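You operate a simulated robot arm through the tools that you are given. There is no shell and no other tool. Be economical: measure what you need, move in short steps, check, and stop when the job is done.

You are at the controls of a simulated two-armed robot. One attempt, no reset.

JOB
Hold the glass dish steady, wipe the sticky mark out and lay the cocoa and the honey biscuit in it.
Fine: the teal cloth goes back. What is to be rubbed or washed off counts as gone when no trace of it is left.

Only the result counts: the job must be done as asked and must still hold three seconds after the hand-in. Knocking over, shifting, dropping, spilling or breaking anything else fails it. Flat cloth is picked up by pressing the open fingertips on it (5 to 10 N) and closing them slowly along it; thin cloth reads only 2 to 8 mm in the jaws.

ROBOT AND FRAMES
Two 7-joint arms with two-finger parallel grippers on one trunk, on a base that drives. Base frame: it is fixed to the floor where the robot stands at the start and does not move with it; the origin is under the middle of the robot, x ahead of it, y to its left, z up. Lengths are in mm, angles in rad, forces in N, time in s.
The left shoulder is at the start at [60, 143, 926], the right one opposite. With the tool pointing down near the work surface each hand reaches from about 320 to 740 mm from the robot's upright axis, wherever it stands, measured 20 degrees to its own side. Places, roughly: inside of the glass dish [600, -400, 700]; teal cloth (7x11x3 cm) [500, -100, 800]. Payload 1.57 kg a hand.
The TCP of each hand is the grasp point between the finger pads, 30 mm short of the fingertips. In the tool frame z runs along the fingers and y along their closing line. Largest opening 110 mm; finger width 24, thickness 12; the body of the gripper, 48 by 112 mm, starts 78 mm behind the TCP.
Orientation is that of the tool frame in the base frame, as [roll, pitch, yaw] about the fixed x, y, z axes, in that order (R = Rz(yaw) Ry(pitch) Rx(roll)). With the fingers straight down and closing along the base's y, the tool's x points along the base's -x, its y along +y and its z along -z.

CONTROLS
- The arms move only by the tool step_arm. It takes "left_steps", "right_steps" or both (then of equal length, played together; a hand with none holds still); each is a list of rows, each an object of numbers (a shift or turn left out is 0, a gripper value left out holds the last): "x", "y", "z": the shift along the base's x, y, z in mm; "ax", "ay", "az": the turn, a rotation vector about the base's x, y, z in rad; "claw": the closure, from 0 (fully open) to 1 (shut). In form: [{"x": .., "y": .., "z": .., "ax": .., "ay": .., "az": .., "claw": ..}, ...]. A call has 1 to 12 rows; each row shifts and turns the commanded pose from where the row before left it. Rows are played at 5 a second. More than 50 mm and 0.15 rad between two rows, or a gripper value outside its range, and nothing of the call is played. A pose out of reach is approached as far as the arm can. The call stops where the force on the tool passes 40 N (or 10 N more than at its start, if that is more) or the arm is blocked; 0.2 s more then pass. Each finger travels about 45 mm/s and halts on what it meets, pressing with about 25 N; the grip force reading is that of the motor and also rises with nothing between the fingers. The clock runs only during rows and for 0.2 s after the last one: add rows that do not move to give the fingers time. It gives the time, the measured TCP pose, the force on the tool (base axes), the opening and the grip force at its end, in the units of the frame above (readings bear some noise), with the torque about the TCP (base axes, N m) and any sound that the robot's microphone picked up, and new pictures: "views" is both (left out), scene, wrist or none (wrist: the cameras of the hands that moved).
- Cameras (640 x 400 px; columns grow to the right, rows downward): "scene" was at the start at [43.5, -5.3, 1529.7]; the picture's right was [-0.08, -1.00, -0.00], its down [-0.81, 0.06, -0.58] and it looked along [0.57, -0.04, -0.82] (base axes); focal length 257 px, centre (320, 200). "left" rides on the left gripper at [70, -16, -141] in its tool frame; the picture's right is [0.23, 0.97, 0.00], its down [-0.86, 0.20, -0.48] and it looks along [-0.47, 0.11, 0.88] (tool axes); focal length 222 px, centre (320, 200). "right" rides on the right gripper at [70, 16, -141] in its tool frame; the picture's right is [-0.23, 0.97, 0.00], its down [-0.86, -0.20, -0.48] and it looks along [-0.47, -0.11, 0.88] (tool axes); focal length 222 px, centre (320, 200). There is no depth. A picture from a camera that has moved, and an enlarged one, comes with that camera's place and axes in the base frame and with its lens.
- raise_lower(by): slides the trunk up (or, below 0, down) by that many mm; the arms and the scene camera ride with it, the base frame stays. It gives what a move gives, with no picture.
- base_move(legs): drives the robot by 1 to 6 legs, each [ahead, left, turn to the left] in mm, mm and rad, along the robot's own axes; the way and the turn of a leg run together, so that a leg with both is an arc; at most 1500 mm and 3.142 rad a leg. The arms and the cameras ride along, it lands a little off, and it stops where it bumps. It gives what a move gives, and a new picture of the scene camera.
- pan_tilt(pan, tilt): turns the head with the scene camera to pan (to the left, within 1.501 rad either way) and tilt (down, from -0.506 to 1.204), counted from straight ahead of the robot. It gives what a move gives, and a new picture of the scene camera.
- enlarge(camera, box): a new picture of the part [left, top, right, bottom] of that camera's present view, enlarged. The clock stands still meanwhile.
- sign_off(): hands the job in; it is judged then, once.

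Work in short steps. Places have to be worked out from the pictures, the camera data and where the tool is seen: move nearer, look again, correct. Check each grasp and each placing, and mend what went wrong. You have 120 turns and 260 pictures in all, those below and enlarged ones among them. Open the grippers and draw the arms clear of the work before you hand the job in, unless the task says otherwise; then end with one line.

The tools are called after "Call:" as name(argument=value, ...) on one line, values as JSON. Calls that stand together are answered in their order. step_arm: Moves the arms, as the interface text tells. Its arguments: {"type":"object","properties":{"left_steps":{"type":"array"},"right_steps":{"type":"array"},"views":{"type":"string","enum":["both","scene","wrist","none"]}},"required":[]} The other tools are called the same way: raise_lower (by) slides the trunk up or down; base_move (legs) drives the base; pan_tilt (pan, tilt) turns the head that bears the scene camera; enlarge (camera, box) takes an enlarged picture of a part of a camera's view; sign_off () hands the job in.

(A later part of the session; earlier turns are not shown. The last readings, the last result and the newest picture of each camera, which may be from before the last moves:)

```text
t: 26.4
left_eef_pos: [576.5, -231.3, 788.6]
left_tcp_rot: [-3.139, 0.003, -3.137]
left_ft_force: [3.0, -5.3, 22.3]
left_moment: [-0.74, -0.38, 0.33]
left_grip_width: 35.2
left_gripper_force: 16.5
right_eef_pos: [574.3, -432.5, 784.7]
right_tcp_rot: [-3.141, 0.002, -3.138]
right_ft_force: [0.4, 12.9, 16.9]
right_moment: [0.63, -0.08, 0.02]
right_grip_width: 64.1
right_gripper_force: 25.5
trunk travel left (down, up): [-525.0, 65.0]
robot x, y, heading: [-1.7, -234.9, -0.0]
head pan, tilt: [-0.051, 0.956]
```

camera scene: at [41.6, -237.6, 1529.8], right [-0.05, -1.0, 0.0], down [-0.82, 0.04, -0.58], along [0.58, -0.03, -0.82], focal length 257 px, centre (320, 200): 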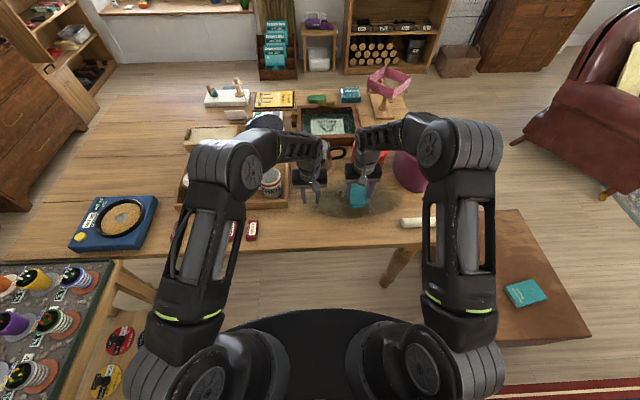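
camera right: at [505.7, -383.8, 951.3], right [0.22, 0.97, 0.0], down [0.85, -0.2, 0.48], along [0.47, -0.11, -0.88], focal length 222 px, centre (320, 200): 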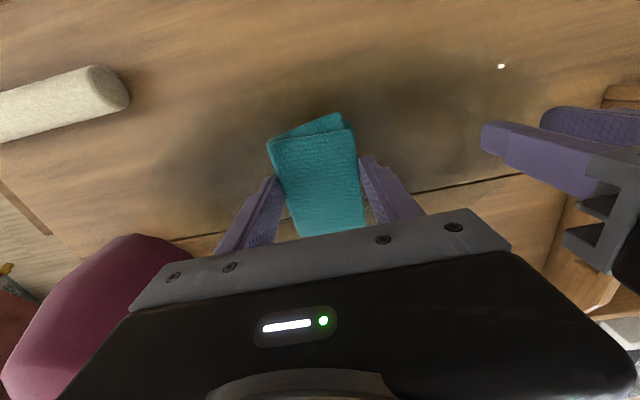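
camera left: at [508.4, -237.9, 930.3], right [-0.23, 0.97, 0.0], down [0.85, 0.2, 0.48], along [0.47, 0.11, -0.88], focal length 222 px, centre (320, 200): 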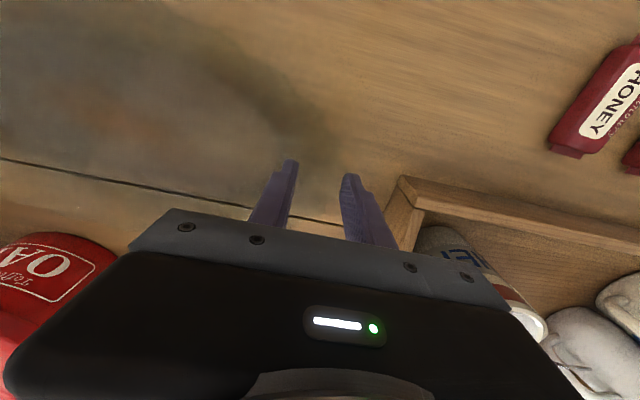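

Wiping works with the dish held. I continue with strokes shifted a little in x.

Call:
step_arm(right_steps=[{"y": -6, "z": 0.4}, {"x": 10}, {"y": 12}, {"y": 12}, {"y": 12}, {"y": 12}, {"y": 12}, {"y": 12}, {"y": 6}, {"x": -10}, {"x": -10}, {"y": -12}], views="none")

Call:
step_arm(right_steps=[{"y": -12}, {"y": -12}, {"y": -12}, {"y": -12}, {"y": -12}, {"x": 10}, {"y": 12}, {"y": 12}, {"y": 12}, {"y": 12}, {"y": 12}, {"y": 6}], views="none")

Call:
step_arm(right_steps=[{"z": 10}, {"z": 40}, {"z": 45}, {"z": 40, "x": -20}, {"x": -40}, {"x": -40}, {"y": -30}], views="both")

Call:
enlarge(camera="scene", box=[260, 150, 420, 250])

Call:
enlarge(camera="left", box=[0, 0, 320, 200])

```text
t: 29.0
left_eef_pos: [576.8, -232.2, 789.5]
left_tcp_rot: [-3.141, 0.004, -3.138]
left_ft_force: [-7.3, -1.7, 29.1]
left_moment: [-0.74, 0.55, -0.29]
left_grip_width: 35.0
left_gripper_force: 16.1
right_eef_pos: [564.8, -372.7, 785.0]
right_tcp_rot: [-3.141, 0.004, -3.139]
right_ft_force: [-0.9, 1.4, 2.7]
right_moment: [0.0, 0.04, -0.02]
right_grip_width: 64.2
right_gripper_force: 24.6
trunk travel left (down, up): [-525.0, 65.0]
robot x, y, heading: [-1.9, -236.4, -0.001]
head pan, tilt: [-0.051, 0.956]
```

```text
t: 31.6
left_eef_pos: [576.5, -231.6, 788.0]
left_tcp_rot: [-3.141, 0.004, -3.138]
left_ft_force: [-6.0, -1.2, 29.7]
left_moment: [-0.76, 0.2, -0.24]
left_grip_width: 35.3
left_gripper_force: 16.4
right_eef_pos: [575.9, -365.5, 785.9]
right_tcp_rot: [-3.141, 0.001, -3.139]
right_ft_force: [0.5, -0.3, -0.4]
right_moment: [0.01, 0.02, -0.01]
right_grip_width: 64.3
right_gripper_force: 24.9
trunk travel left (down, up): [-525.0, 65.0]
robot x, y, heading: [4.3, -234.9, -0.002]
head pan, tilt: [-0.051, 0.956]
```

```text
t: 33.2
left_eef_pos: [576.1, -231.2, 789.2]
left_tcp_rot: [3.14, 0.004, -3.138]
left_ft_force: [-3.7, -1.0, 29.8]
left_moment: [-0.75, 0.08, -0.18]
left_grip_width: 35.0
left_gripper_force: 16.2
right_eef_pos: [471.6, -396.8, 920.1]
right_tcp_rot: [3.141, 0.002, -3.138]
right_ft_force: [0.5, 0.7, 0.1]
right_moment: [-0.01, -0.02, 0.0]
right_grip_width: 64.3
right_gripper_force: 25.4
trunk travel left (down, up): [-525.0, 65.0]
robot x, y, heading: [-0.3, -235.2, 0.009]
head pan, tilt: [-0.051, 0.956]
camera scene: at [40.9, -238.8, 1529.8], right [-0.05, -1.0, 0.0], down [-0.81, 0.04, -0.58], along [0.58, -0.03, -0.82], focal length 257 px, centre (320, 200)
camera right: at [403.1, -381.5, 1061.5], right [0.22, 0.97, 0.0], down [0.85, -0.2, 0.48], along [0.47, -0.11, -0.88], focal length 222 px, centre (320, 200)
```

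scene: 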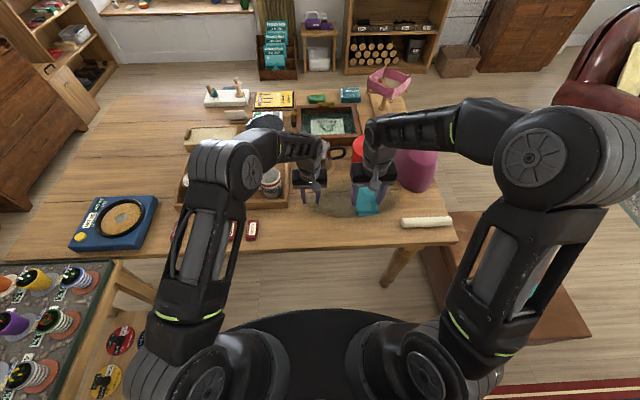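
right: 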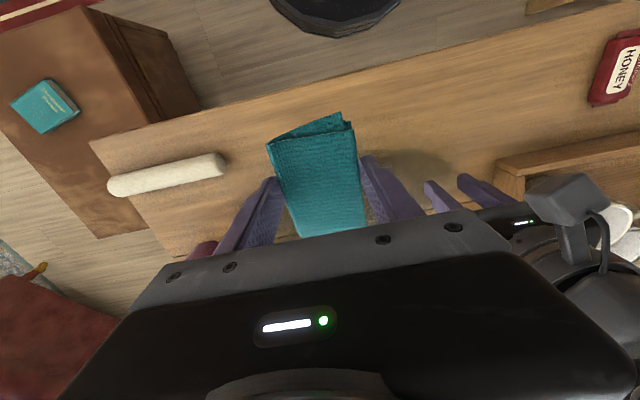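

```text
4.00 times, centred on (340, 200) of scene
camera zoom: at [40.9, -238.8, 1529.8], right [-0.05, -1.0, 0.0], down [-0.81, 0.04, -0.58], along [0.58, -0.03, -0.82], focal length 1028 px, centre (240, 200)
```

zoom: 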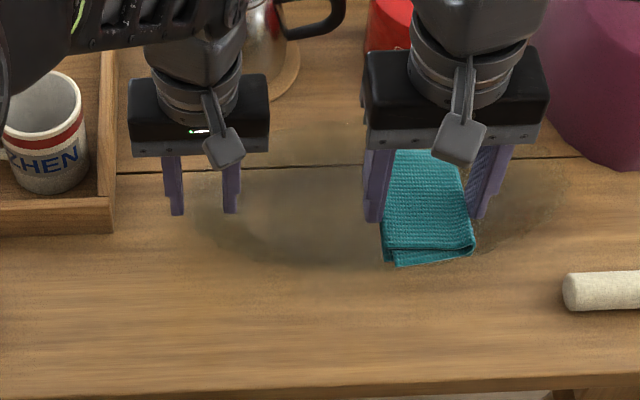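

```text
2.00 times, centred on (160, 100) of left
camera zoom: at [507.2, -248.6, 930.2], right [-0.23, 0.97, 0.0], down [0.85, 0.2, 0.48], along [0.47, 0.11, -0.88], focal length 444 px, centre (640, 400)
```

zoom: 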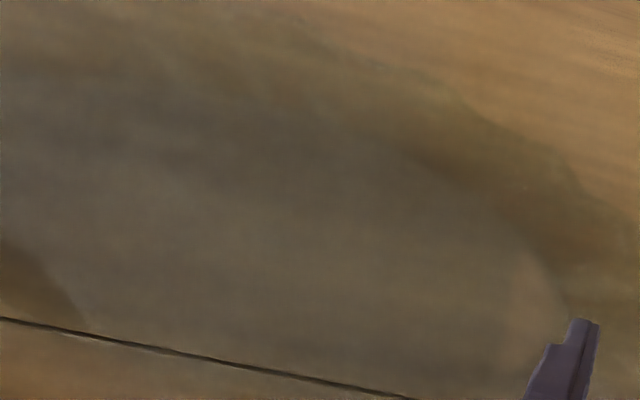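

The brown spot is no longer visible in the left view. I move the right hand away and inspect the whole dish.

Call:
step_arm(right_steps=[{"x": -40}, {"y": -45}, {"y": -45}, {"y": -45}, {"y": -45}], views="scene")

Call:
enlarge(camera="scene", box=[290, 160, 410, 235])

Call:
enlarge(camera="left", box=[0, 60, 240, 210])

```text
t: 34.4
left_eef_pos: [577.5, -230.1, 787.9]
left_tcp_rot: [3.141, 0.004, -3.139]
left_ft_force: [-2.7, -1.2, 30.0]
left_moment: [-0.74, -0.02, -0.12]
left_grip_width: 35.3
left_gripper_force: 15.8
right_eef_pos: [435.0, -577.1, 922.2]
right_tcp_rot: [3.141, 0.001, -3.139]
right_ft_force: [0.7, 0.4, -1.0]
right_moment: [0.01, -0.02, -0.04]
right_grip_width: 64.4
right_gripper_force: 24.9
trunk travel left (down, up): [-525.0, 65.0]
robot x, y, heading: [1.6, -236.8, 0.003]
head pan, tilt: [-0.051, 0.956]
camera scene: at [40.9, -238.9, 1529.8], right [-0.05, -1.0, 0.0], down [-0.81, 0.04, -0.58], along [0.58, -0.03, -0.82], focal length 257 px, centre (320, 200)
```

scene: 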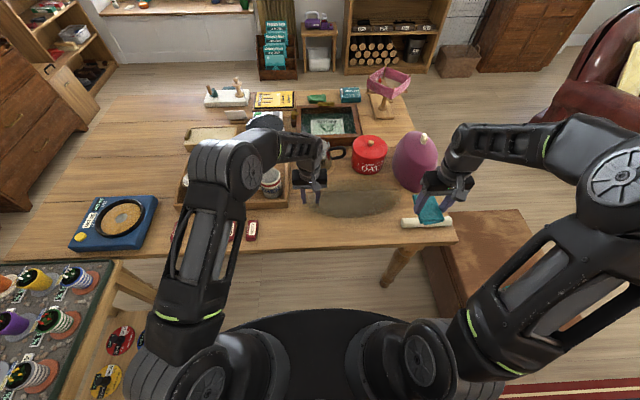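

```text
5.33 times, centred on (350, 198) of scene
camera zoom: at [40.9, -238.9, 1529.8], right [-0.05, -1.0, 0.0], down [-0.81, 0.04, -0.58], along [0.58, -0.03, -0.82], focal length 1371 px, centre (160, 213)
```

zoom: 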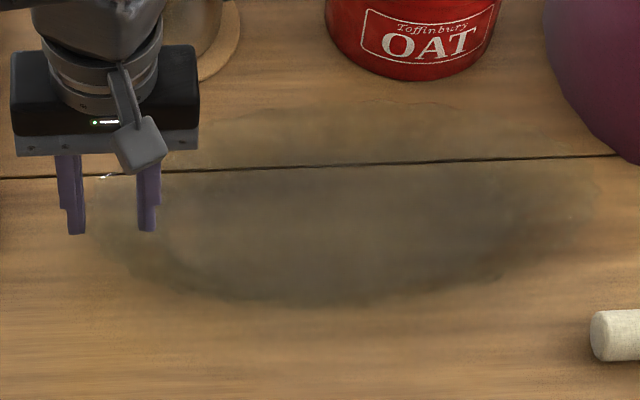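

```text
2.67 times, centred on (120, 135) of left
camera zoom: at [507.3, -248.6, 930.2], right [-0.23, 0.97, 0.0], down [0.85, 0.2, 0.48], along [0.47, 0.11, -0.88], focal length 592 px, centre (853, 373)
```

zoom: 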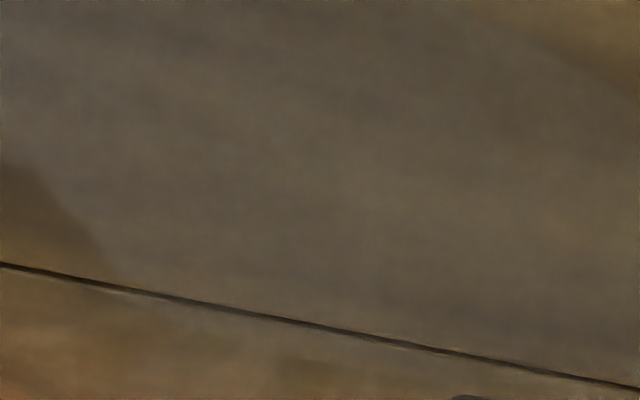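

No trace is visible, but a second full-pressure pass is cheap insurance. I go back over the spot.

Call:
step_arm(right_steps=[{"y": 45}, {"y": 45}, {"y": 45}, {"y": 35}, {"x": 45}, {"x": 45}, {"x": 45}, {"x": 7, "z": -45}, {"z": -45}, {"z": -40}, {"z": -5}], views="none")

Call:
step_arm(right_steps=[{"z": -1}, {"z": -1}, {}], views="none")

```text
t: 36.8
left_eef_pos: [577.1, -231.4, 788.0]
left_tcp_rot: [-3.14, 0.004, -3.139]
left_ft_force: [-1.4, -0.4, 29.7]
left_moment: [-0.64, 0.01, -0.07]
left_grip_width: 35.4
left_gripper_force: 15.8
right_eef_pos: [578.7, -405.9, 785.3]
right_tcp_rot: [3.141, 0.002, -3.139]
right_ft_force: [0.0, 0.7, 4.1]
right_moment: [-0.12, 0.0, -0.01]
right_grip_width: 64.3
right_gripper_force: 24.9
trunk travel left (down, up): [-525.0, 65.0]
robot x, y, heading: [0.5, -236.5, 0.002]
head pan, tilt: [-0.051, 0.956]
```

```text
t: 37.6
left_eef_pos: [577.9, -229.4, 788.6]
left_tcp_rot: [-3.14, 0.005, -3.137]
left_ft_force: [3.0, -3.4, 25.0]
left_moment: [-0.51, -0.01, -0.02]
left_grip_width: 35.1
left_gripper_force: 16.5
right_eef_pos: [578.0, -406.8, 785.0]
right_tcp_rot: [3.141, 0.006, -3.14]
right_ft_force: [1.4, -0.5, 15.7]
right_moment: [0.05, -0.06, 0.0]
right_grip_width: 64.4
right_gripper_force: 25.3
trunk travel left (down, up): [-525.0, 65.0]
robot x, y, heading: [0.5, -235.5, 0.005]
head pan, tilt: [-0.051, 0.956]
```

Good contact at about 16 N; I wipe strokes along y again, then lift clear.

Call:
step_arm(right_steps=[{"y": 10}, {"y": 10}, {"y": 10}, {"y": 10}, {"y": 8}, {"y": -12}, {"y": -12}, {"y": -12}, {"y": -12}, {"y": -12}, {"y": -12}, {"y": -12}], views="none")

Call:
step_arm(right_steps=[{"x": 8}, {"y": 12}, {"y": 12}, {"y": 12}, {"y": 12}, {"y": 12}, {"x": -8}, {"x": -8}, {"y": -12}, {"y": -12}, {"y": -12}, {"y": -12}], views="none")

Call:
step_arm(right_steps=[{"z": 10}, {"z": 40}, {"z": 45}, {"z": 45}, {"x": -45}, {"x": -45}, {"x": -45}, {"y": -45}, {"y": -45}, {"y": -45}], views="none")

Call:
enlarge(camera="scene", box=[290, 160, 410, 235])

```text
t: 40.2
left_eef_pos: [577.1, -230.2, 788.3]
left_tcp_rot: [-3.14, 0.003, -3.136]
left_ft_force: [-0.4, -3.9, 26.3]
left_moment: [-0.77, -0.14, 0.11]
left_grip_width: 35.4
left_gripper_force: 15.9
right_eef_pos: [575.8, -443.8, 783.5]
right_tcp_rot: [-3.14, -0.002, -3.141]
right_ft_force: [0.2, 7.3, 9.3]
right_moment: [0.51, 0.05, -0.02]
right_grip_width: 64.3
right_gripper_force: 25.4
trunk travel left (down, up): [-525.0, 65.0]
robot x, y, heading: [0.9, -233.3, 0.003]
head pan, tilt: [-0.051, 0.956]
```

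```text
t: 42.8
left_eef_pos: [576.2, -230.9, 788.0]
left_tcp_rot: [-3.14, 0.001, -3.137]
left_ft_force: [-5.5, 0.2, 30.7]
left_moment: [-0.61, 0.17, -0.38]
left_grip_width: 35.0
left_gripper_force: 15.7
right_eef_pos: [569.4, -429.1, 784.3]
right_tcp_rot: [3.14, 0.005, -3.134]
right_ft_force: [5.4, 7.0, 3.2]
right_moment: [0.16, 0.01, -0.19]
right_grip_width: 64.3
right_gripper_force: 24.5
trunk travel left (down, up): [-525.0, 65.0]
robot x, y, heading: [-0.3, -235.6, 0.004]
head pan, tilt: [-0.051, 0.956]
```

```text
t: 45.0
left_eef_pos: [576.4, -230.8, 787.6]
left_tcp_rot: [-3.141, 0.003, -3.137]
left_ft_force: [-3.3, 0.2, 29.9]
left_moment: [-0.61, 0.1, -0.17]
left_grip_width: 35.4
left_gripper_force: 15.9
right_eef_pos: [433.2, -566.3, 922.7]
right_tcp_rot: [3.141, 0.002, -3.135]
right_ft_force: [0.1, -0.3, 0.2]
right_moment: [-0.01, 0.01, 0.01]
right_grip_width: 64.7
right_gripper_force: 25.3
trunk travel left (down, up): [-525.0, 65.0]
robot x, y, heading: [-1.0, -236.9, 0.007]
head pan, tilt: [-0.051, 0.956]
```

```text
5.33 times, centred on (350, 198) of scene
camera zoom: at [40.9, -238.5, 1529.8], right [-0.05, -1.0, 0.0], down [-0.81, 0.04, -0.58], along [0.58, -0.03, -0.82], focal length 1371 px, centre (160, 213)
```

zoom: 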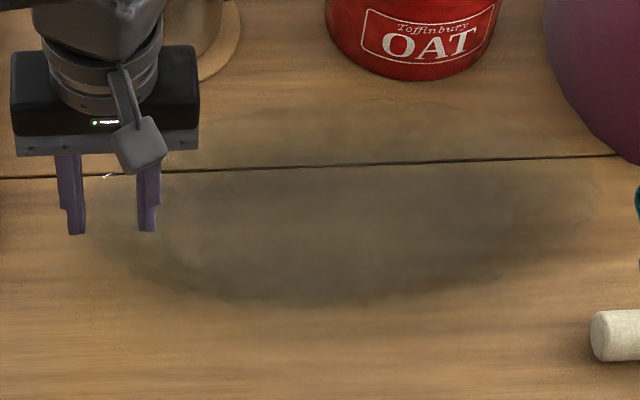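

The dish is clean. I release it gently, lift the left hand and move it left out of the way.

Call:
step_arm(left_steps=[{"claw": 0.72}, {"claw": 0.6}, {"claw": 0.48}, {"z": 10}, {"z": 30}, {"z": 45}, {"z": 45}, {"x": -45}, {"x": -45}, {"y": 40}, {"y": 45}, {"y": 45}], views="none")

Call:
step_arm(left_steps=[{"y": 45, "z": 40}, {"y": 45, "z": 20}, {"y": 45}, {}, {}, {}, {}, {}, {}, {}, {}], right_steps=[{"y": 45}, {"y": 45}, {"y": 45}, {"y": 45}, {"y": 45}, {"y": 45}, {"y": 45}, {"y": 45}, {"y": 45}, {"y": 11, "x": 40}, {"z": -40}], views="both")

```text
t: 47.6
left_eef_pos: [488.6, -100.7, 917.9]
left_tcp_rot: [-3.141, 0.0, -3.139]
left_ft_force: [0.3, -0.2, -0.2]
left_moment: [-0.02, -0.01, -0.01]
left_grip_width: 57.2
left_gripper_force: 0.2
right_eef_pos: [433.8, -564.8, 921.3]
right_tcp_rot: [3.141, -0.001, -3.139]
right_ft_force: [0.5, -0.1, 0.1]
right_moment: [-0.03, 0.01, 0.01]
right_grip_width: 64.4
right_gripper_force: 25.4
trunk travel left (down, up): [-525.0, 65.0]
robot x, y, heading: [2.5, -233.5, -0.004]
head pan, tilt: [-0.051, 0.956]
```

```text
refused: row 1 steps farther than a row can; nothing moved
```

I resend that move with shorter rows.

Call:
step_arm(left_steps=[{"y": 45, "z": 20}, {"y": 45, "z": 20}, {"y": 45, "z": 20}, {"y": 30}, {}, {}, {}, {}, {}, {}, {}], right_steps=[{"y": 45}, {"y": 45}, {"y": 45}, {"y": 45}, {"y": 45}, {"y": 45}, {"y": 45}, {"y": 45}, {"y": 45}, {"y": 9, "x": 40}, {"z": -40}], views="both")

Call:
enlarge(camera="scene", box=[290, 160, 410, 235])

```text
t: 50.0
left_eef_pos: [487.8, 63.3, 976.9]
left_tcp_rot: [-3.141, -0.001, -3.138]
left_ft_force: [-0.2, 0.0, -0.1]
left_moment: [-0.03, -0.01, 0.0]
left_grip_width: 57.0
left_gripper_force: 0.1
right_eef_pos: [474.4, -152.1, 884.9]
right_tcp_rot: [-3.14, 0.0, -3.136]
right_ft_force: [0.3, 0.5, 0.3]
right_moment: [0.01, 0.01, 0.01]
right_grip_width: 64.4
right_gripper_force: 24.7
trunk travel left (down, up): [-525.0, 65.0]
robot x, y, heading: [0.7, -233.0, 0.003]
head pan, tilt: [-0.051, 0.956]
camera scene: at [44.1, -238.0, 1529.7], right [-0.05, -1.0, 0.0], down [-0.82, 0.04, -0.58], along [0.58, -0.03, -0.82], focal length 257 px, centre (320, 200)
camera right: at [405.8, -137.0, 1025.7], right [0.22, 0.97, 0.0], down [0.86, -0.2, 0.48], along [0.47, -0.11, -0.88], focal length 222 px, centre (320, 200)
camera left: at [418.0, 46.2, 1119.3], right [-0.23, 0.97, 0.0], down [0.85, 0.2, 0.48], along [0.47, 0.11, -0.88], focal length 222 px, centre (320, 200)
```

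scene: 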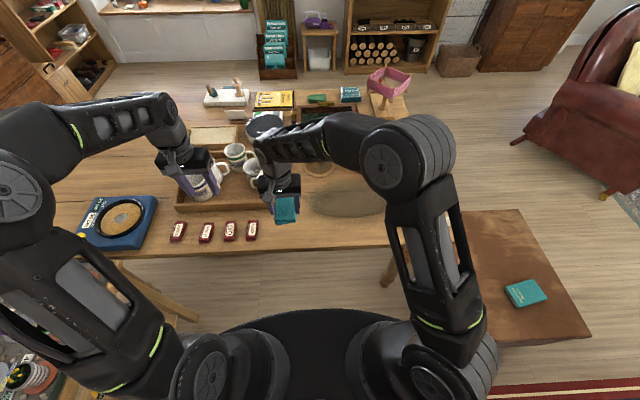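
right: 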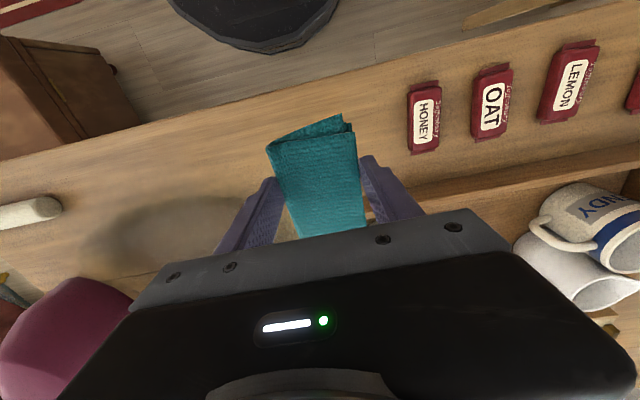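
left: 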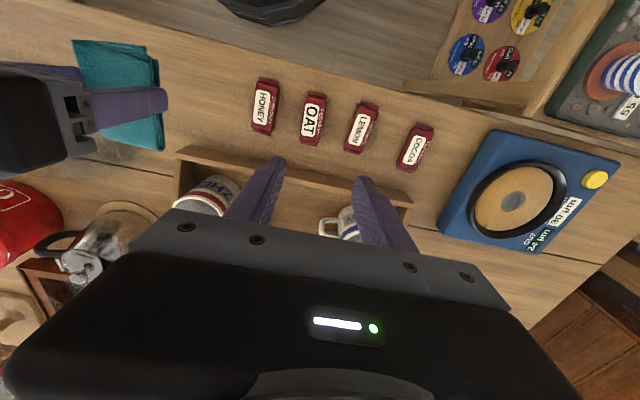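

```text
5.33 times, centred on (350, 198) of scene
camera zoom: at [44.1, -238.0, 1529.7], right [-0.05, -1.0, 0.0], down [-0.82, 0.04, -0.58], along [0.58, -0.03, -0.82], focal length 1371 px, centre (160, 213)
```

zoom: 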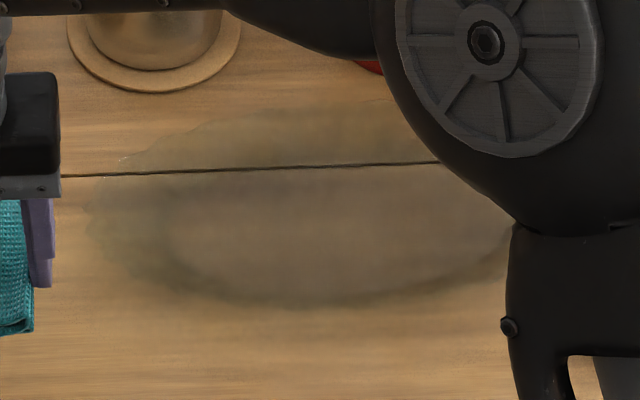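

The cloth is above its original spot. I lower it to the same height as at pickup and check for contact.

Call:
step_arm(right_steps=[{"z": -40, "y": 1}, {"z": -40}, {"z": -15}, {"z": -6}, {"z": -2}], views="none")

```text
t: 51.2
left_eef_pos: [486.2, 63.4, 978.6]
left_tcp_rot: [-3.141, 0.002, -3.137]
left_ft_force: [-0.2, -0.6, -0.5]
left_moment: [0.03, 0.01, 0.02]
left_grip_width: 57.1
left_gripper_force: 0.2
right_eef_pos: [475.8, -151.1, 778.8]
right_tcp_rot: [3.141, 0.0, -3.138]
right_ft_force: [0.2, -0.6, -0.7]
right_moment: [0.0, 0.01, -0.02]
right_grip_width: 64.5
right_gripper_force: 24.5
trunk travel left (down, up): [-525.0, 65.0]
robot x, y, heading: [2.1, -235.9, 0.004]
head pan, tilt: [-0.051, 0.956]
```

No contact yet; the cloth may have been pushed up in the grip. I go down a little further.

Call:
step_arm(right_steps=[{"z": -1.5}, {"z": -1.5}, {}], views="none")

```text
t: 52.0
left_eef_pos: [487.5, 64.2, 977.8]
left_tcp_rot: [3.14, 0.002, -3.139]
left_ft_force: [0.5, 0.0, 0.1]
left_moment: [0.02, 0.04, -0.01]
left_grip_width: 57.6
left_gripper_force: 0.0
right_eef_pos: [476.6, -150.1, 776.2]
right_tcp_rot: [3.14, 0.002, -3.138]
right_ft_force: [-1.7, -2.3, 11.0]
right_moment: [-0.03, -0.09, -0.01]
right_grip_width: 64.4
right_gripper_force: 25.0
trunk travel left (down, up): [-525.0, 65.0]
robot x, y, heading: [1.1, -234.3, 0.007]
head pan, tilt: [-0.051, 0.956]
```

The cloth rests on the table. I open slowly and lift clear.

Call:
step_arm(right_steps=[{"z": 0.7, "claw": 0.42}, {"claw": 0.36}, {"claw": 0.25}, {"claw": 0.12}, {"z": 15}, {"z": 40}, {"z": 45}, {"z": 45}], views="wrist")

Call:
enlarge(camera="left", box=[40, 30, 360, 230])

```text
t: 53.8
left_eef_pos: [487.6, 64.0, 977.3]
left_tcp_rot: [3.141, 0.001, -3.138]
left_ft_force: [-0.4, -0.1, -0.8]
left_moment: [-0.02, 0.02, 0.02]
left_grip_width: 57.2
left_gripper_force: 0.0
right_eef_pos: [474.1, -150.8, 920.7]
right_tcp_rot: [-3.14, -0.001, -3.138]
right_ft_force: [-0.5, 0.1, 0.7]
right_moment: [0.0, 0.01, 0.01]
right_grip_width: 97.1
right_gripper_force: 0.1
trunk travel left (down, up): [-525.0, 65.0]
robot x, y, heading: [-0.3, -231.8, 0.006]
head pan, tilt: [-0.051, 0.956]
camera right: at [404.9, -135.3, 1062.1], right [0.22, 0.97, 0.0], down [0.86, -0.2, 0.48], along [0.47, -0.11, -0.88], focal length 222 px, centre (320, 200)
```

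right: 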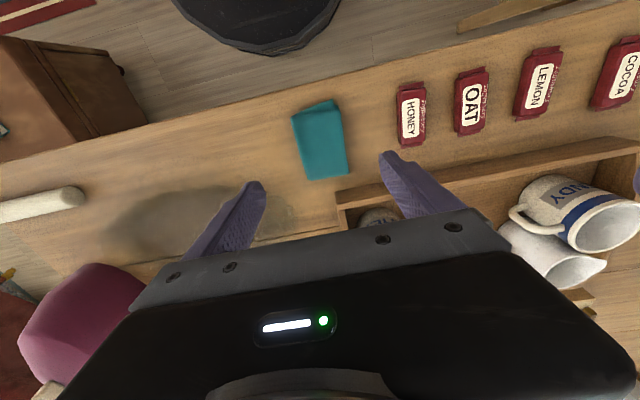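

```text
2.00 times, centred on (200, 130) of left
camera zoom: at [417.7, 45.8, 1119.5], right [-0.23, 0.97, 0.0], down [0.85, 0.2, 0.48], along [0.47, 0.11, -0.88], focal length 444 px, centre (560, 340)
```

zoom: 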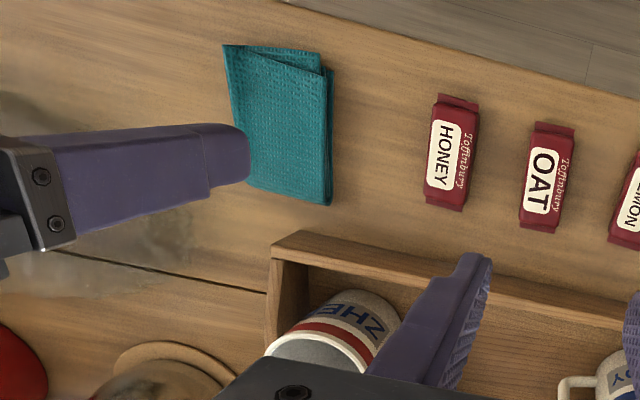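

The cloth is back where it was. Now I send the right hand away right and bring the left hand over the honey biscuit near [472, -28].

Call:
step_arm(left_steps=[{}, {}, {"y": -45}, {"y": -47, "x": -14}, {"z": -40}, {"z": -40}, {}, {}, {}, {}], right_steps=[{"x": -30, "z": 35}, {"y": -45}, {"y": -45}, {"y": -45}, {"y": -45}, {"y": -45}, {"y": -45}, {"y": -45}, {"y": -45}, {"y": -45}], views="wrist")

Call:
enlarge(camera="left", box=[180, 50, 500, 250])

```text
t: 56.0
left_eef_pos: [475.5, -30.0, 899.1]
left_tcp_rot: [-3.141, 0.003, -3.137]
left_ft_force: [-0.9, -0.1, 0.0]
left_moment: [0.04, 0.02, 0.01]
left_grip_width: 57.0
left_gripper_force: 0.1
right_eef_pos: [446.5, -554.1, 957.6]
right_tcp_rot: [3.14, -0.001, -3.139]
right_ft_force: [-0.9, -1.2, -0.2]
right_moment: [0.02, -0.02, 0.0]
right_grip_width: 97.1
right_gripper_force: 0.0
trunk travel left (down, up): [-525.0, 65.0]
robot x, y, heading: [-0.7, -234.3, 0.009]
head pan, tilt: [-0.051, 0.956]
camera right: at [376.3, -539.6, 1098.4], right [0.22, 0.97, 0.0], down [0.86, -0.2, 0.48], along [0.47, -0.11, -0.88], focal length 222 px, centre (320, 200)
camera left: at [406.1, -48.1, 1040.4], right [-0.23, 0.97, 0.0], down [0.85, 0.2, 0.48], along [0.47, 0.11, -0.88], focal length 222 px, centre (320, 200)
```

right: 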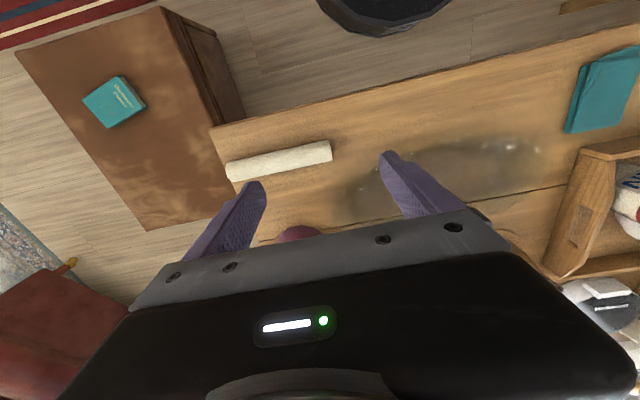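
left: 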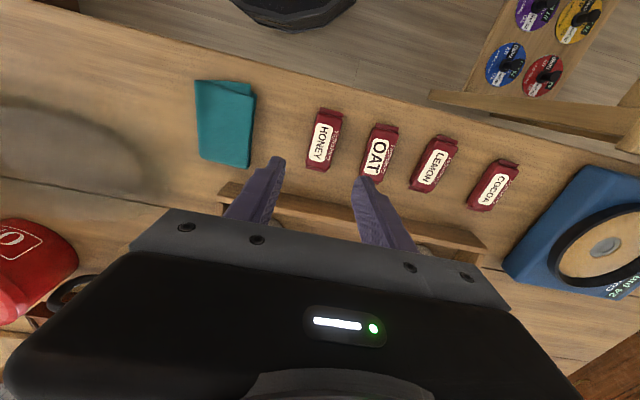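

```text
2.00 times, centred on (340, 150) of left
camera zoom: at [406.1, -48.1, 1040.4], right [-0.23, 0.97, 0.0], down [0.85, 0.2, 0.48], along [0.47, 0.11, -0.88], focal length 444 px, centre (280, 300)
```

zoom: 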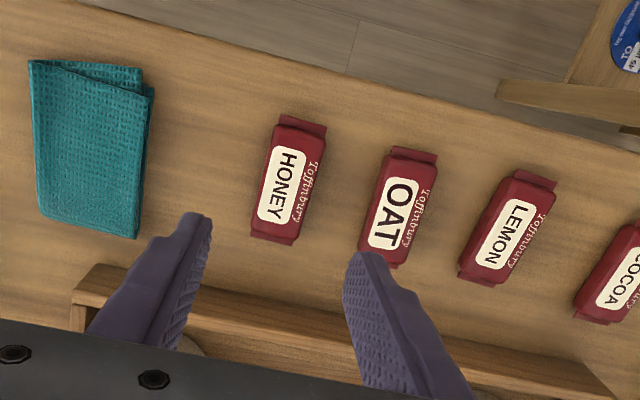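

Honey is centred near [473, -27.5], about 30 mm wide, and aligned with x. I descend over it with a 57 mm opening and close.

Call:
step_arm(left_steps=[{"y": 2.5, "x": -2, "z": -40}, {"z": -40}, {"z": -25}, {"z": -14}, {"claw": 0.6}, {"claw": 0.7}, {"claw": 0.78}, {"claw": 0.85}, {}], views="wrist")

```text
t: 58.0
left_eef_pos: [472.7, -26.8, 777.4]
left_tcp_rot: [3.141, 0.002, -3.139]
left_ft_force: [0.0, -0.2, 0.1]
left_moment: [-0.01, 0.0, -0.02]
left_grip_width: 32.5
left_gripper_force: 24.8
right_eef_pos: [447.1, -553.4, 956.9]
right_tcp_rot: [-3.141, 0.0, -3.139]
right_ft_force: [-0.2, 0.4, 0.5]
right_moment: [0.02, -0.02, -0.04]
right_grip_width: 96.8
right_gripper_force: 0.0
trunk travel left (down, up): [-525.0, 65.0]
robot x, y, heading: [2.1, -235.1, 0.006]
head pan, tilt: [-0.051, 0.956]
camera left: at [402.6, -44.1, 919.4], right [-0.23, 0.97, 0.0], down [0.85, 0.2, 0.48], along [0.47, 0.11, -0.88], focal length 222 px, centre (320, 200)
```

left: 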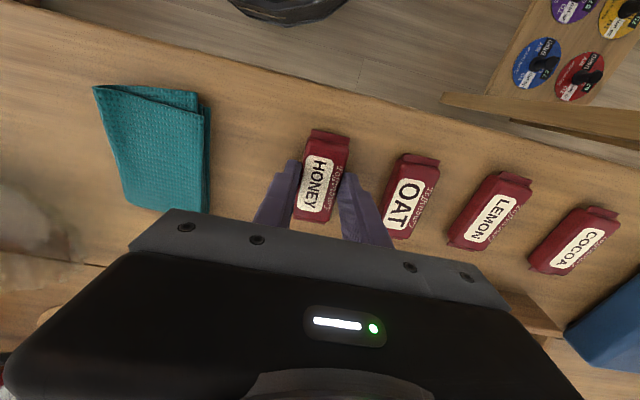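

Honey is held (32.5 mm). I lift and carry it over the right part of the dish, moving the right hand further away.

Call:
step_arm(left_steps=[{"z": 40}, {"z": 45}, {"z": 45}, {"y": -45}, {"y": -45}, {"y": -45}, {"y": -45}, {"y": -45}, {"y": -45}, {"y": -45, "x": 20}, {"y": -45, "x": 20}, {"y": -23, "x": 30}], right_steps=[{"y": -30}, {"y": -30}, {"y": -30, "x": -20}, {"x": -20}, {}, {}, {}, {}, {}, {}, {}, {}], views="both")

Call:
enlarge(camera="scene", box=[270, 150, 430, 250])

```text
t: 60.6
left_eef_pos: [543.3, -408.5, 908.0]
left_tcp_rot: [-3.141, 0.0, -3.137]
left_ft_force: [0.2, 0.6, 0.6]
left_moment: [0.0, 0.06, -0.03]
left_grip_width: 32.6
left_gripper_force: 25.4
right_eef_pos: [405.4, -646.9, 956.6]
right_tcp_rot: [-3.14, -0.001, -3.137]
right_ft_force: [1.3, -0.1, 0.3]
right_moment: [-0.02, -0.03, 0.01]
right_grip_width: 96.7
right_gripper_force: 0.0
trunk travel left (down, up): [-525.0, 65.0]
robot x, y, heading: [2.9, -238.6, 0.002]
head pan, tilt: [-0.051, 0.956]
camera scene: at [45.1, -239.0, 1529.6], right [-0.05, -1.0, 0.0], down [-0.82, 0.04, -0.58], along [0.58, -0.03, -0.82], focal length 257 px, centre (320, 200)
camera right: at [336.2, -630.2, 1098.3], right [0.22, 0.97, 0.0], down [0.86, -0.2, 0.48], along [0.47, -0.11, -0.88], focal length 222 px, centre (320, 200)
camera left: at [474.3, -426.0, 1050.1], right [-0.23, 0.97, 0.0], down [0.85, 0.2, 0.48], along [0.47, 0.11, -0.88], focal length 222 px, centre (320, 200)
```

scene: 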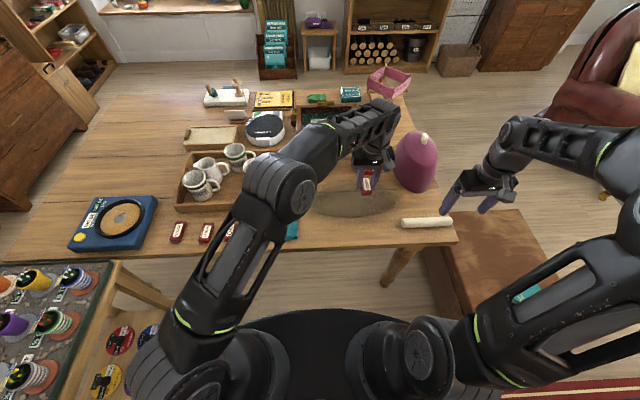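
right: 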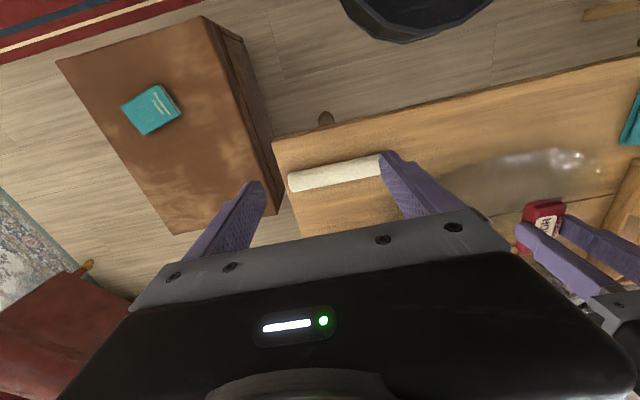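
left: 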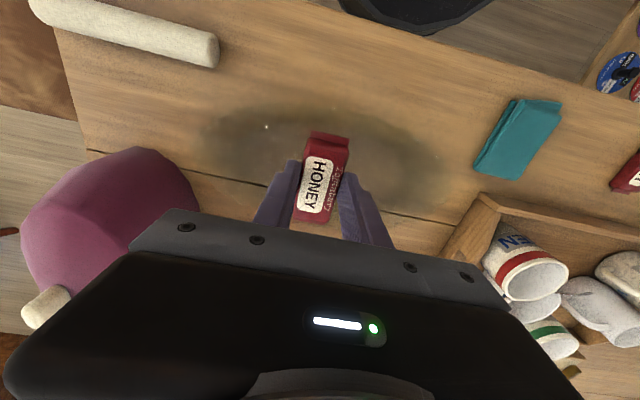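

```text
4.00 times, centred on (350, 200) of scene
camera zoom: at [45.1, -239.0, 1529.6], right [-0.05, -1.0, 0.0], down [-0.82, 0.04, -0.58], along [0.58, -0.03, -0.82], focal length 1028 px, centre (200, 200)
```

zoom: 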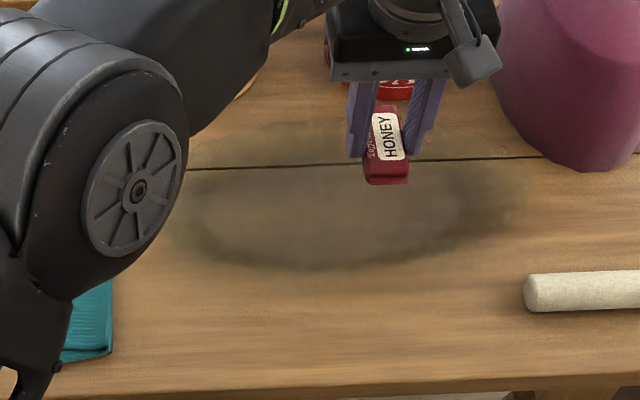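

I shift the honey to x = 583 and lower it toward the dish bottom (expected contact at TCP z about 784).

Call:
step_arm(left_steps=[{"x": 40}, {"z": -40}, {"z": -40}, {"z": -25}, {"z": -10}, {"z": -4}], views="wrist")

```text
t: 62.0
left_eef_pos: [573.0, -407.9, 788.5]
left_tcp_rot: [3.141, 0.003, -3.139]
left_ft_force: [0.3, -0.1, 0.9]
left_moment: [0.01, 0.03, 0.0]
left_grip_width: 32.8
left_gripper_force: 24.9
left hand out of reach, approached as far as the arm can: row 1
right_eef_pos: [404.7, -645.4, 957.0]
right_tcp_rot: [3.14, 0.0, -3.139]
right_ft_force: [0.2, 0.0, -0.7]
right_moment: [0.03, 0.0, -0.03]
right_grip_width: 96.5
right_gripper_force: 0.2
trunk travel left (down, up): [-525.0, 65.0]
robot x, y, heading: [0.9, -235.1, 0.001]
head pan, tilt: [-0.051, 0.956]
camera left: at [503.2, -426.2, 930.7], right [-0.23, 0.97, 0.0], down [0.85, 0.2, 0.48], along [0.47, 0.11, -0.88], focal length 222 px, centre (320, 200)
```

left: 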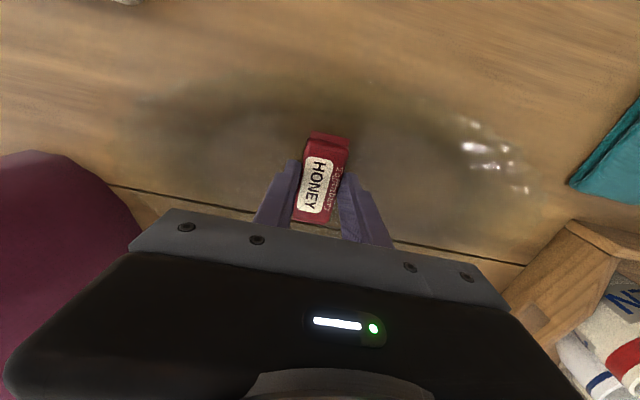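

x = 573 is within the flat bottom. I continue down slowly to contact.

Call:
step_arm(left_steps=[{"z": -2}, {"z": -1.5}, {"z": -1.5}, {}], views="none")

```text
t: 63.0
left_eef_pos: [572.1, -409.4, 783.5]
left_tcp_rot: [3.142, 0.001, -3.139]
left_ft_force: [0.2, -0.3, -0.6]
left_moment: [0.01, 0.01, 0.0]
left_grip_width: 32.7
left_gripper_force: 25.1
right_eef_pos: [405.0, -645.0, 957.4]
right_tcp_rot: [-3.14, 0.001, -3.137]
right_ft_force: [0.7, -1.1, -0.3]
right_moment: [0.03, -0.01, 0.0]
right_grip_width: 96.8
right_gripper_force: 0.1
trunk travel left (down, up): [-525.0, 65.0]
robot x, y, heading: [-3.2, -237.0, -0.001]
head pan, tilt: [-0.051, 0.956]
```

Not touching yet; a bit more.

Call:
step_arm(left_steps=[{"z": -1}, {"z": -1}, {}], views="none")

```text
t: 63.8
left_eef_pos: [571.8, -409.3, 784.0]
left_tcp_rot: [-3.14, 0.002, -3.139]
left_ft_force: [-0.4, -0.8, 5.4]
left_moment: [-0.01, 0.03, 0.01]
left_grip_width: 32.7
left_gripper_force: 25.4
right_eef_pos: [403.9, -645.2, 957.9]
right_tcp_rot: [-3.141, 0.0, -3.139]
right_ft_force: [0.3, 0.0, -0.4]
right_moment: [0.01, 0.02, 0.02]
right_grip_width: 96.8
right_gripper_force: 0.1
trunk travel left (down, up): [-525.0, 65.0]
robot x, y, heading: [-4.2, -235.9, 0.007]
head pan, tilt: [-0.051, 0.956]
```

Honey touches the dish. I open and lift away.

Call:
step_arm(left_steps=[{"claw": 0.66}, {"claw": 0.56}, {"claw": 0.48}, {"z": 15}, {"z": 40}, {"z": 45}, {"z": 40}, {"x": -40}, {"y": 45}, {"y": 45}, {"y": 45}, {"y": 45}], views="scene")

Call:
enlarge(camera="scene", box=[270, 150, 430, 250])

```text
t: 66.4
left_eef_pos: [532.8, -229.7, 912.1]
left_tcp_rot: [-3.14, 0.002, -3.137]
left_ft_force: [-0.1, 0.4, 0.1]
left_moment: [0.03, 0.02, -0.03]
left_grip_width: 57.0
left_gripper_force: 0.1
left hand out of reach, approached as far as the arm can: row 7
right_eef_pos: [405.1, -644.6, 957.9]
right_tcp_rot: [-3.141, 0.0, -3.138]
right_ft_force: [-1.0, 0.8, -0.1]
right_moment: [0.01, -0.01, 0.0]
right_grip_width: 96.9
right_gripper_force: 0.1
trunk travel left (down, up): [-525.0, 65.0]
robot x, y, heading: [-1.5, -234.5, 0.008]
head pan, tilt: [-0.051, 0.956]
camera scene: at [43.8, -237.6, 1529.7], right [-0.05, -1.0, 0.0], down [-0.82, 0.04, -0.58], along [0.58, -0.03, -0.82], focal length 257 px, centre (320, 200)
```

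scene: 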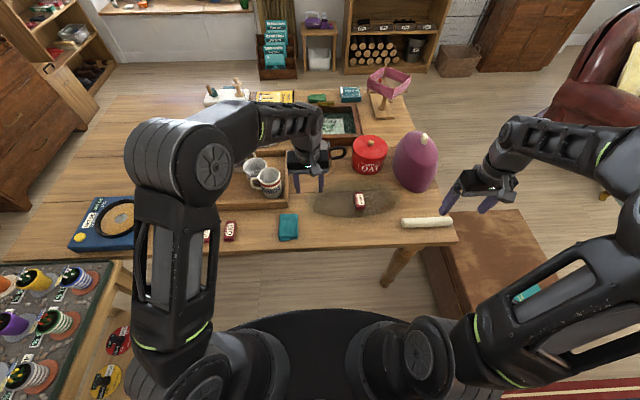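

```text
4.00 times, centred on (350, 200) of scene
camera zoom: at [43.8, -237.6, 1529.7], right [-0.05, -1.0, 0.0], down [-0.82, 0.04, -0.58], along [0.58, -0.03, -0.82], focal length 1028 px, centre (200, 200)
```

zoom: 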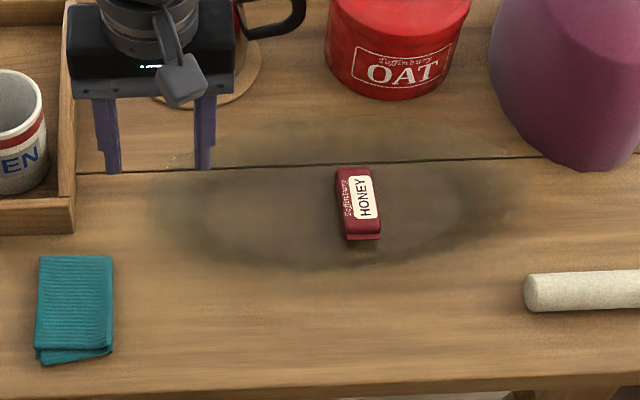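

Honey lies flat in the dish. I now take the left hand over to the cocoa biscuit near [478, 217].

Call:
step_arm(left_steps=[{"x": -40}, {"x": -15, "y": 40}, {"y": 46}, {"y": 46}, {"y": 46}, {"y": 46}, {"y": 46}, {"y": 46}, {"y": 46}, {"y": 46}, {"y": 39}], views="wrist")

Call:
enlarge(camera="left", box=[200, 60, 440, 210])

```text
t: 68.8
left_eef_pos: [477.0, 221.4, 912.3]
left_tcp_rot: [-3.139, -0.001, -3.138]
left_ft_force: [-0.3, 1.0, 0.0]
left_moment: [-0.02, 0.05, -0.01]
left_grip_width: 57.3
left_gripper_force: 0.1
right_eef_pos: [405.3, -645.4, 957.4]
right_tcp_rot: [3.14, -0.001, -3.138]
right_ft_force: [1.2, 0.1, 0.6]
right_moment: [0.0, 0.0, 0.03]
right_grip_width: 96.9
right_gripper_force: 0.1
trunk travel left (down, up): [-525.0, 65.0]
robot x, y, heading: [-3.1, -233.3, 0.006]
head pan, tilt: [-0.051, 0.956]
camera left: at [408.0, 203.5, 1054.4], right [-0.23, 0.97, 0.0], down [0.85, 0.2, 0.48], along [0.47, 0.11, -0.88], focal length 222 px, centre (320, 200)
```

left: 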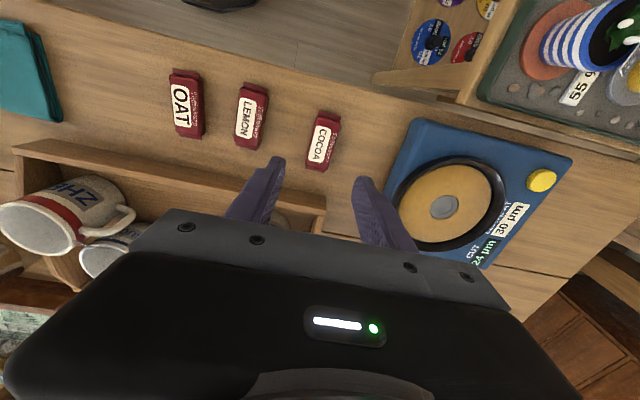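

```text
2.67 times, centred on (320, 135) of left
camera zoom: at [408.0, 203.5, 1054.4], right [-0.23, 0.97, 0.0], down [0.85, 0.2, 0.48], along [0.47, 0.11, -0.88], focal length 592 px, centre (320, 373)
```

zoom: 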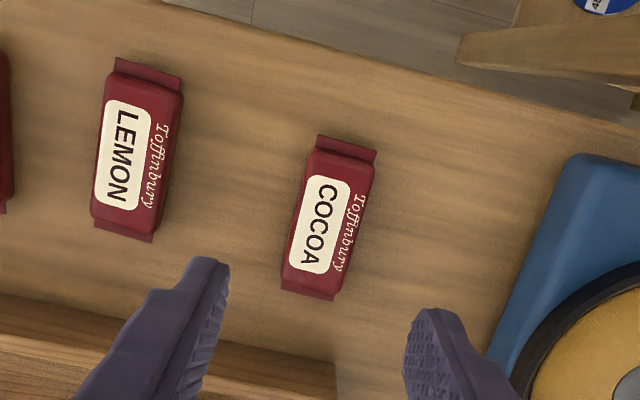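

Cocoa is centred near [481, 224], aligned with x, with clear space to the blue box. I descend and grip it.

Call:
step_arm(left_steps=[{"y": 2, "x": 4, "z": -40}, {"z": -40}, {"z": -35}, {"z": -19}, {"claw": 0.6}, {"claw": 0.7}, {"claw": 0.78}, {"claw": 0.85}, {}], views="wrist")

```text
t: 70.8
left_eef_pos: [480.0, 221.2, 779.9]
left_tcp_rot: [3.142, -0.001, -3.138]
left_ft_force: [0.7, -0.2, -0.2]
left_moment: [-0.03, -0.02, -0.03]
left_grip_width: 32.6
left_gripper_force: 24.6
right_eef_pos: [405.0, -644.6, 957.4]
right_tcp_rot: [-3.142, 0.0, -3.139]
right_ft_force: [-0.6, -0.4, 0.0]
right_moment: [-0.02, -0.02, 0.02]
right_grip_width: 96.7
right_gripper_force: 0.1
trunk travel left (down, up): [-525.0, 65.0]
robot x, y, heading: [-3.2, -235.7, 0.002]
head pan, tilt: [-0.051, 0.956]
camera left: at [411.6, 203.5, 921.6], right [-0.23, 0.97, 0.0], down [0.85, 0.2, 0.48], along [0.47, 0.11, -0.88], focal length 222 px, centre (320, 200)
```

left: 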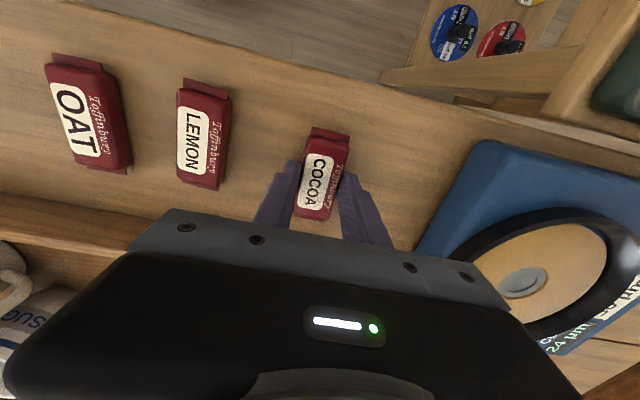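

Cocoa is held. I lift and carry it toward the dish along the front.

Call:
step_arm(left_steps=[{"z": 40}, {"z": 45}, {"z": 45}, {"y": -46}, {"y": -46}, {"y": -46}, {"y": -46}, {"y": -46}, {"y": -46}, {"y": -46}, {"y": -46}, {"y": -46}], views="none")

Call:
step_arm(left_steps=[{"y": -46}, {"y": -46}, {"y": -45}, {"x": 45}, {"x": 40}, {"x": 8, "z": -30}, {"z": -40}, {"z": -30}], views="both")

```text
t: 73.4
left_eef_pos: [482.1, -192.2, 907.6]
left_tcp_rot: [-3.141, 0.002, -3.135]
left_ft_force: [0.1, -0.9, 0.4]
left_moment: [0.0, 0.0, -0.01]
left_grip_width: 32.6
left_gripper_force: 24.8
right_eef_pos: [406.1, -645.8, 956.2]
right_tcp_rot: [-3.141, 0.001, -3.137]
right_ft_force: [-0.1, 0.6, -0.4]
right_moment: [0.0, 0.0, -0.03]
right_grip_width: 96.5
right_gripper_force: 0.1
trunk travel left (down, up): [-525.0, 65.0]
robot x, y, heading: [-2.8, -237.8, 0.001]
head pan, tilt: [-0.051, 0.956]
```

```text
t: 75.2
left_eef_pos: [572.6, -331.2, 806.2]
left_tcp_rot: [-3.14, 0.001, -3.139]
left_ft_force: [0.6, 0.2, -0.2]
left_moment: [-0.02, 0.0, -0.01]
left_grip_width: 32.9
left_gripper_force: 25.3
right_eef_pos: [404.5, -645.1, 956.7]
right_tcp_rot: [-3.141, 0.001, -3.139]
right_ft_force: [-1.2, -0.2, 1.2]
right_moment: [-0.01, 0.0, 0.0]
right_grip_width: 97.2
right_gripper_force: 0.0
trunk travel left (down, up): [-525.0, 65.0]
robot x, y, heading: [-0.1, -231.8, 0.001]
head pan, tilt: [-0.051, 0.956]
camera scene: at [44.4, -238.6, 1529.7], right [-0.05, -1.0, 0.0], down [-0.82, 0.04, -0.58], along [0.58, -0.03, -0.82], focal length 257 px, centre (320, 200)
camera left: at [503.1, -347.7, 948.8], right [-0.23, 0.97, 0.0], down [0.85, 0.2, 0.48], along [0.47, 0.11, -0.88], focal length 222 px, centre (320, 200)
```

scene: 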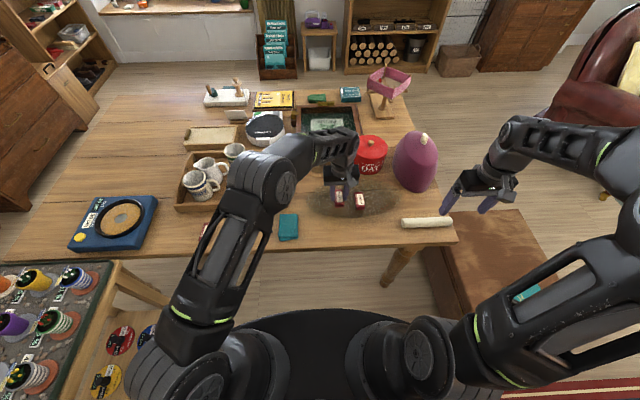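
left: 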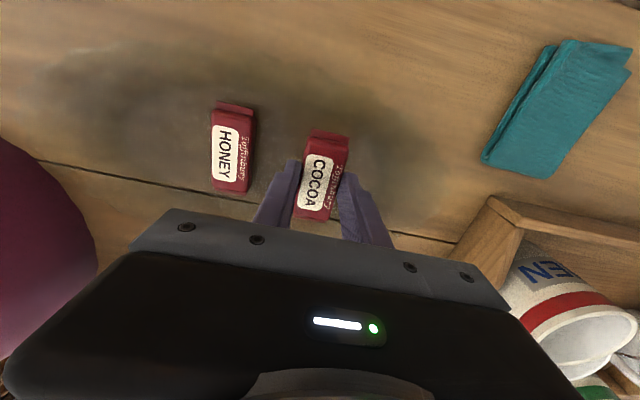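

Cocoa is over the dish beside the honey. I lower it in small steps to contact.

Call:
step_arm(left_steps=[{"z": -10}, {"z": -5}, {"z": -2}, {"z": -1.5}, {}], views="none")

```text
t: 76.4
left_eef_pos: [574.2, -330.6, 790.0]
left_tcp_rot: [-3.139, 0.002, -3.139]
left_ft_force: [-0.3, 0.2, 0.0]
left_moment: [-0.01, 0.01, 0.01]
left_grip_width: 32.5
left_gripper_force: 24.7
right_eef_pos: [404.3, -645.3, 956.9]
right_tcp_rot: [-3.141, 0.0, -3.138]
right_ft_force: [0.1, -0.1, -0.1]
right_moment: [0.01, -0.03, -0.03]
right_grip_width: 96.9
right_gripper_force: 0.1
trunk travel left (down, up): [-525.0, 65.0]
robot x, y, heading: [1.0, -233.9, 0.003]
head pan, tilt: [-0.051, 0.956]
```

Not yet in contact; continuing.

Call:
step_arm(left_steps=[{"z": -1.5}, {"z": -1}, {"z": -1}, {}], views="none")

```text
t: 77.4
left_eef_pos: [573.9, -329.9, 785.2]
left_tcp_rot: [3.141, -0.001, -3.139]
left_ft_force: [1.2, 0.1, -0.5]
left_moment: [0.0, 0.03, -0.02]
left_grip_width: 32.9
left_gripper_force: 24.9
right_eef_pos: [406.6, -644.8, 957.4]
right_tcp_rot: [3.142, 0.0, -3.139]
right_ft_force: [-0.5, 0.2, -0.2]
right_moment: [0.01, 0.01, -0.04]
right_grip_width: 97.0
right_gripper_force: 0.1
trunk travel left (down, up): [-525.0, 65.0]
robot x, y, heading: [-1.3, -237.8, 0.004]
head pan, tilt: [-0.051, 0.956]
```

Still free; two more small steps.

Call:
step_arm(left_steps=[{"z": -1}, {"z": -1}, {}], views="none")

```text
t: 78.2
left_eef_pos: [574.8, -329.3, 784.7]
left_tcp_rot: [-3.14, 0.002, -3.138]
left_ft_force: [1.7, 2.5, 10.9]
left_moment: [0.07, 0.08, 0.01]
left_grip_width: 32.8
left_gripper_force: 24.8
right_eef_pos: [404.0, -645.1, 957.6]
right_tcp_rot: [3.141, -0.001, -3.137]
right_ft_force: [-1.7, -0.2, -0.4]
right_moment: [0.02, 0.01, -0.01]
right_grip_width: 96.9
right_gripper_force: 0.1
trunk travel left (down, up): [-525.0, 65.0]
robot x, y, heading: [4.2, -232.9, 0.007]
head pan, tilt: [-0.051, 0.956]
```

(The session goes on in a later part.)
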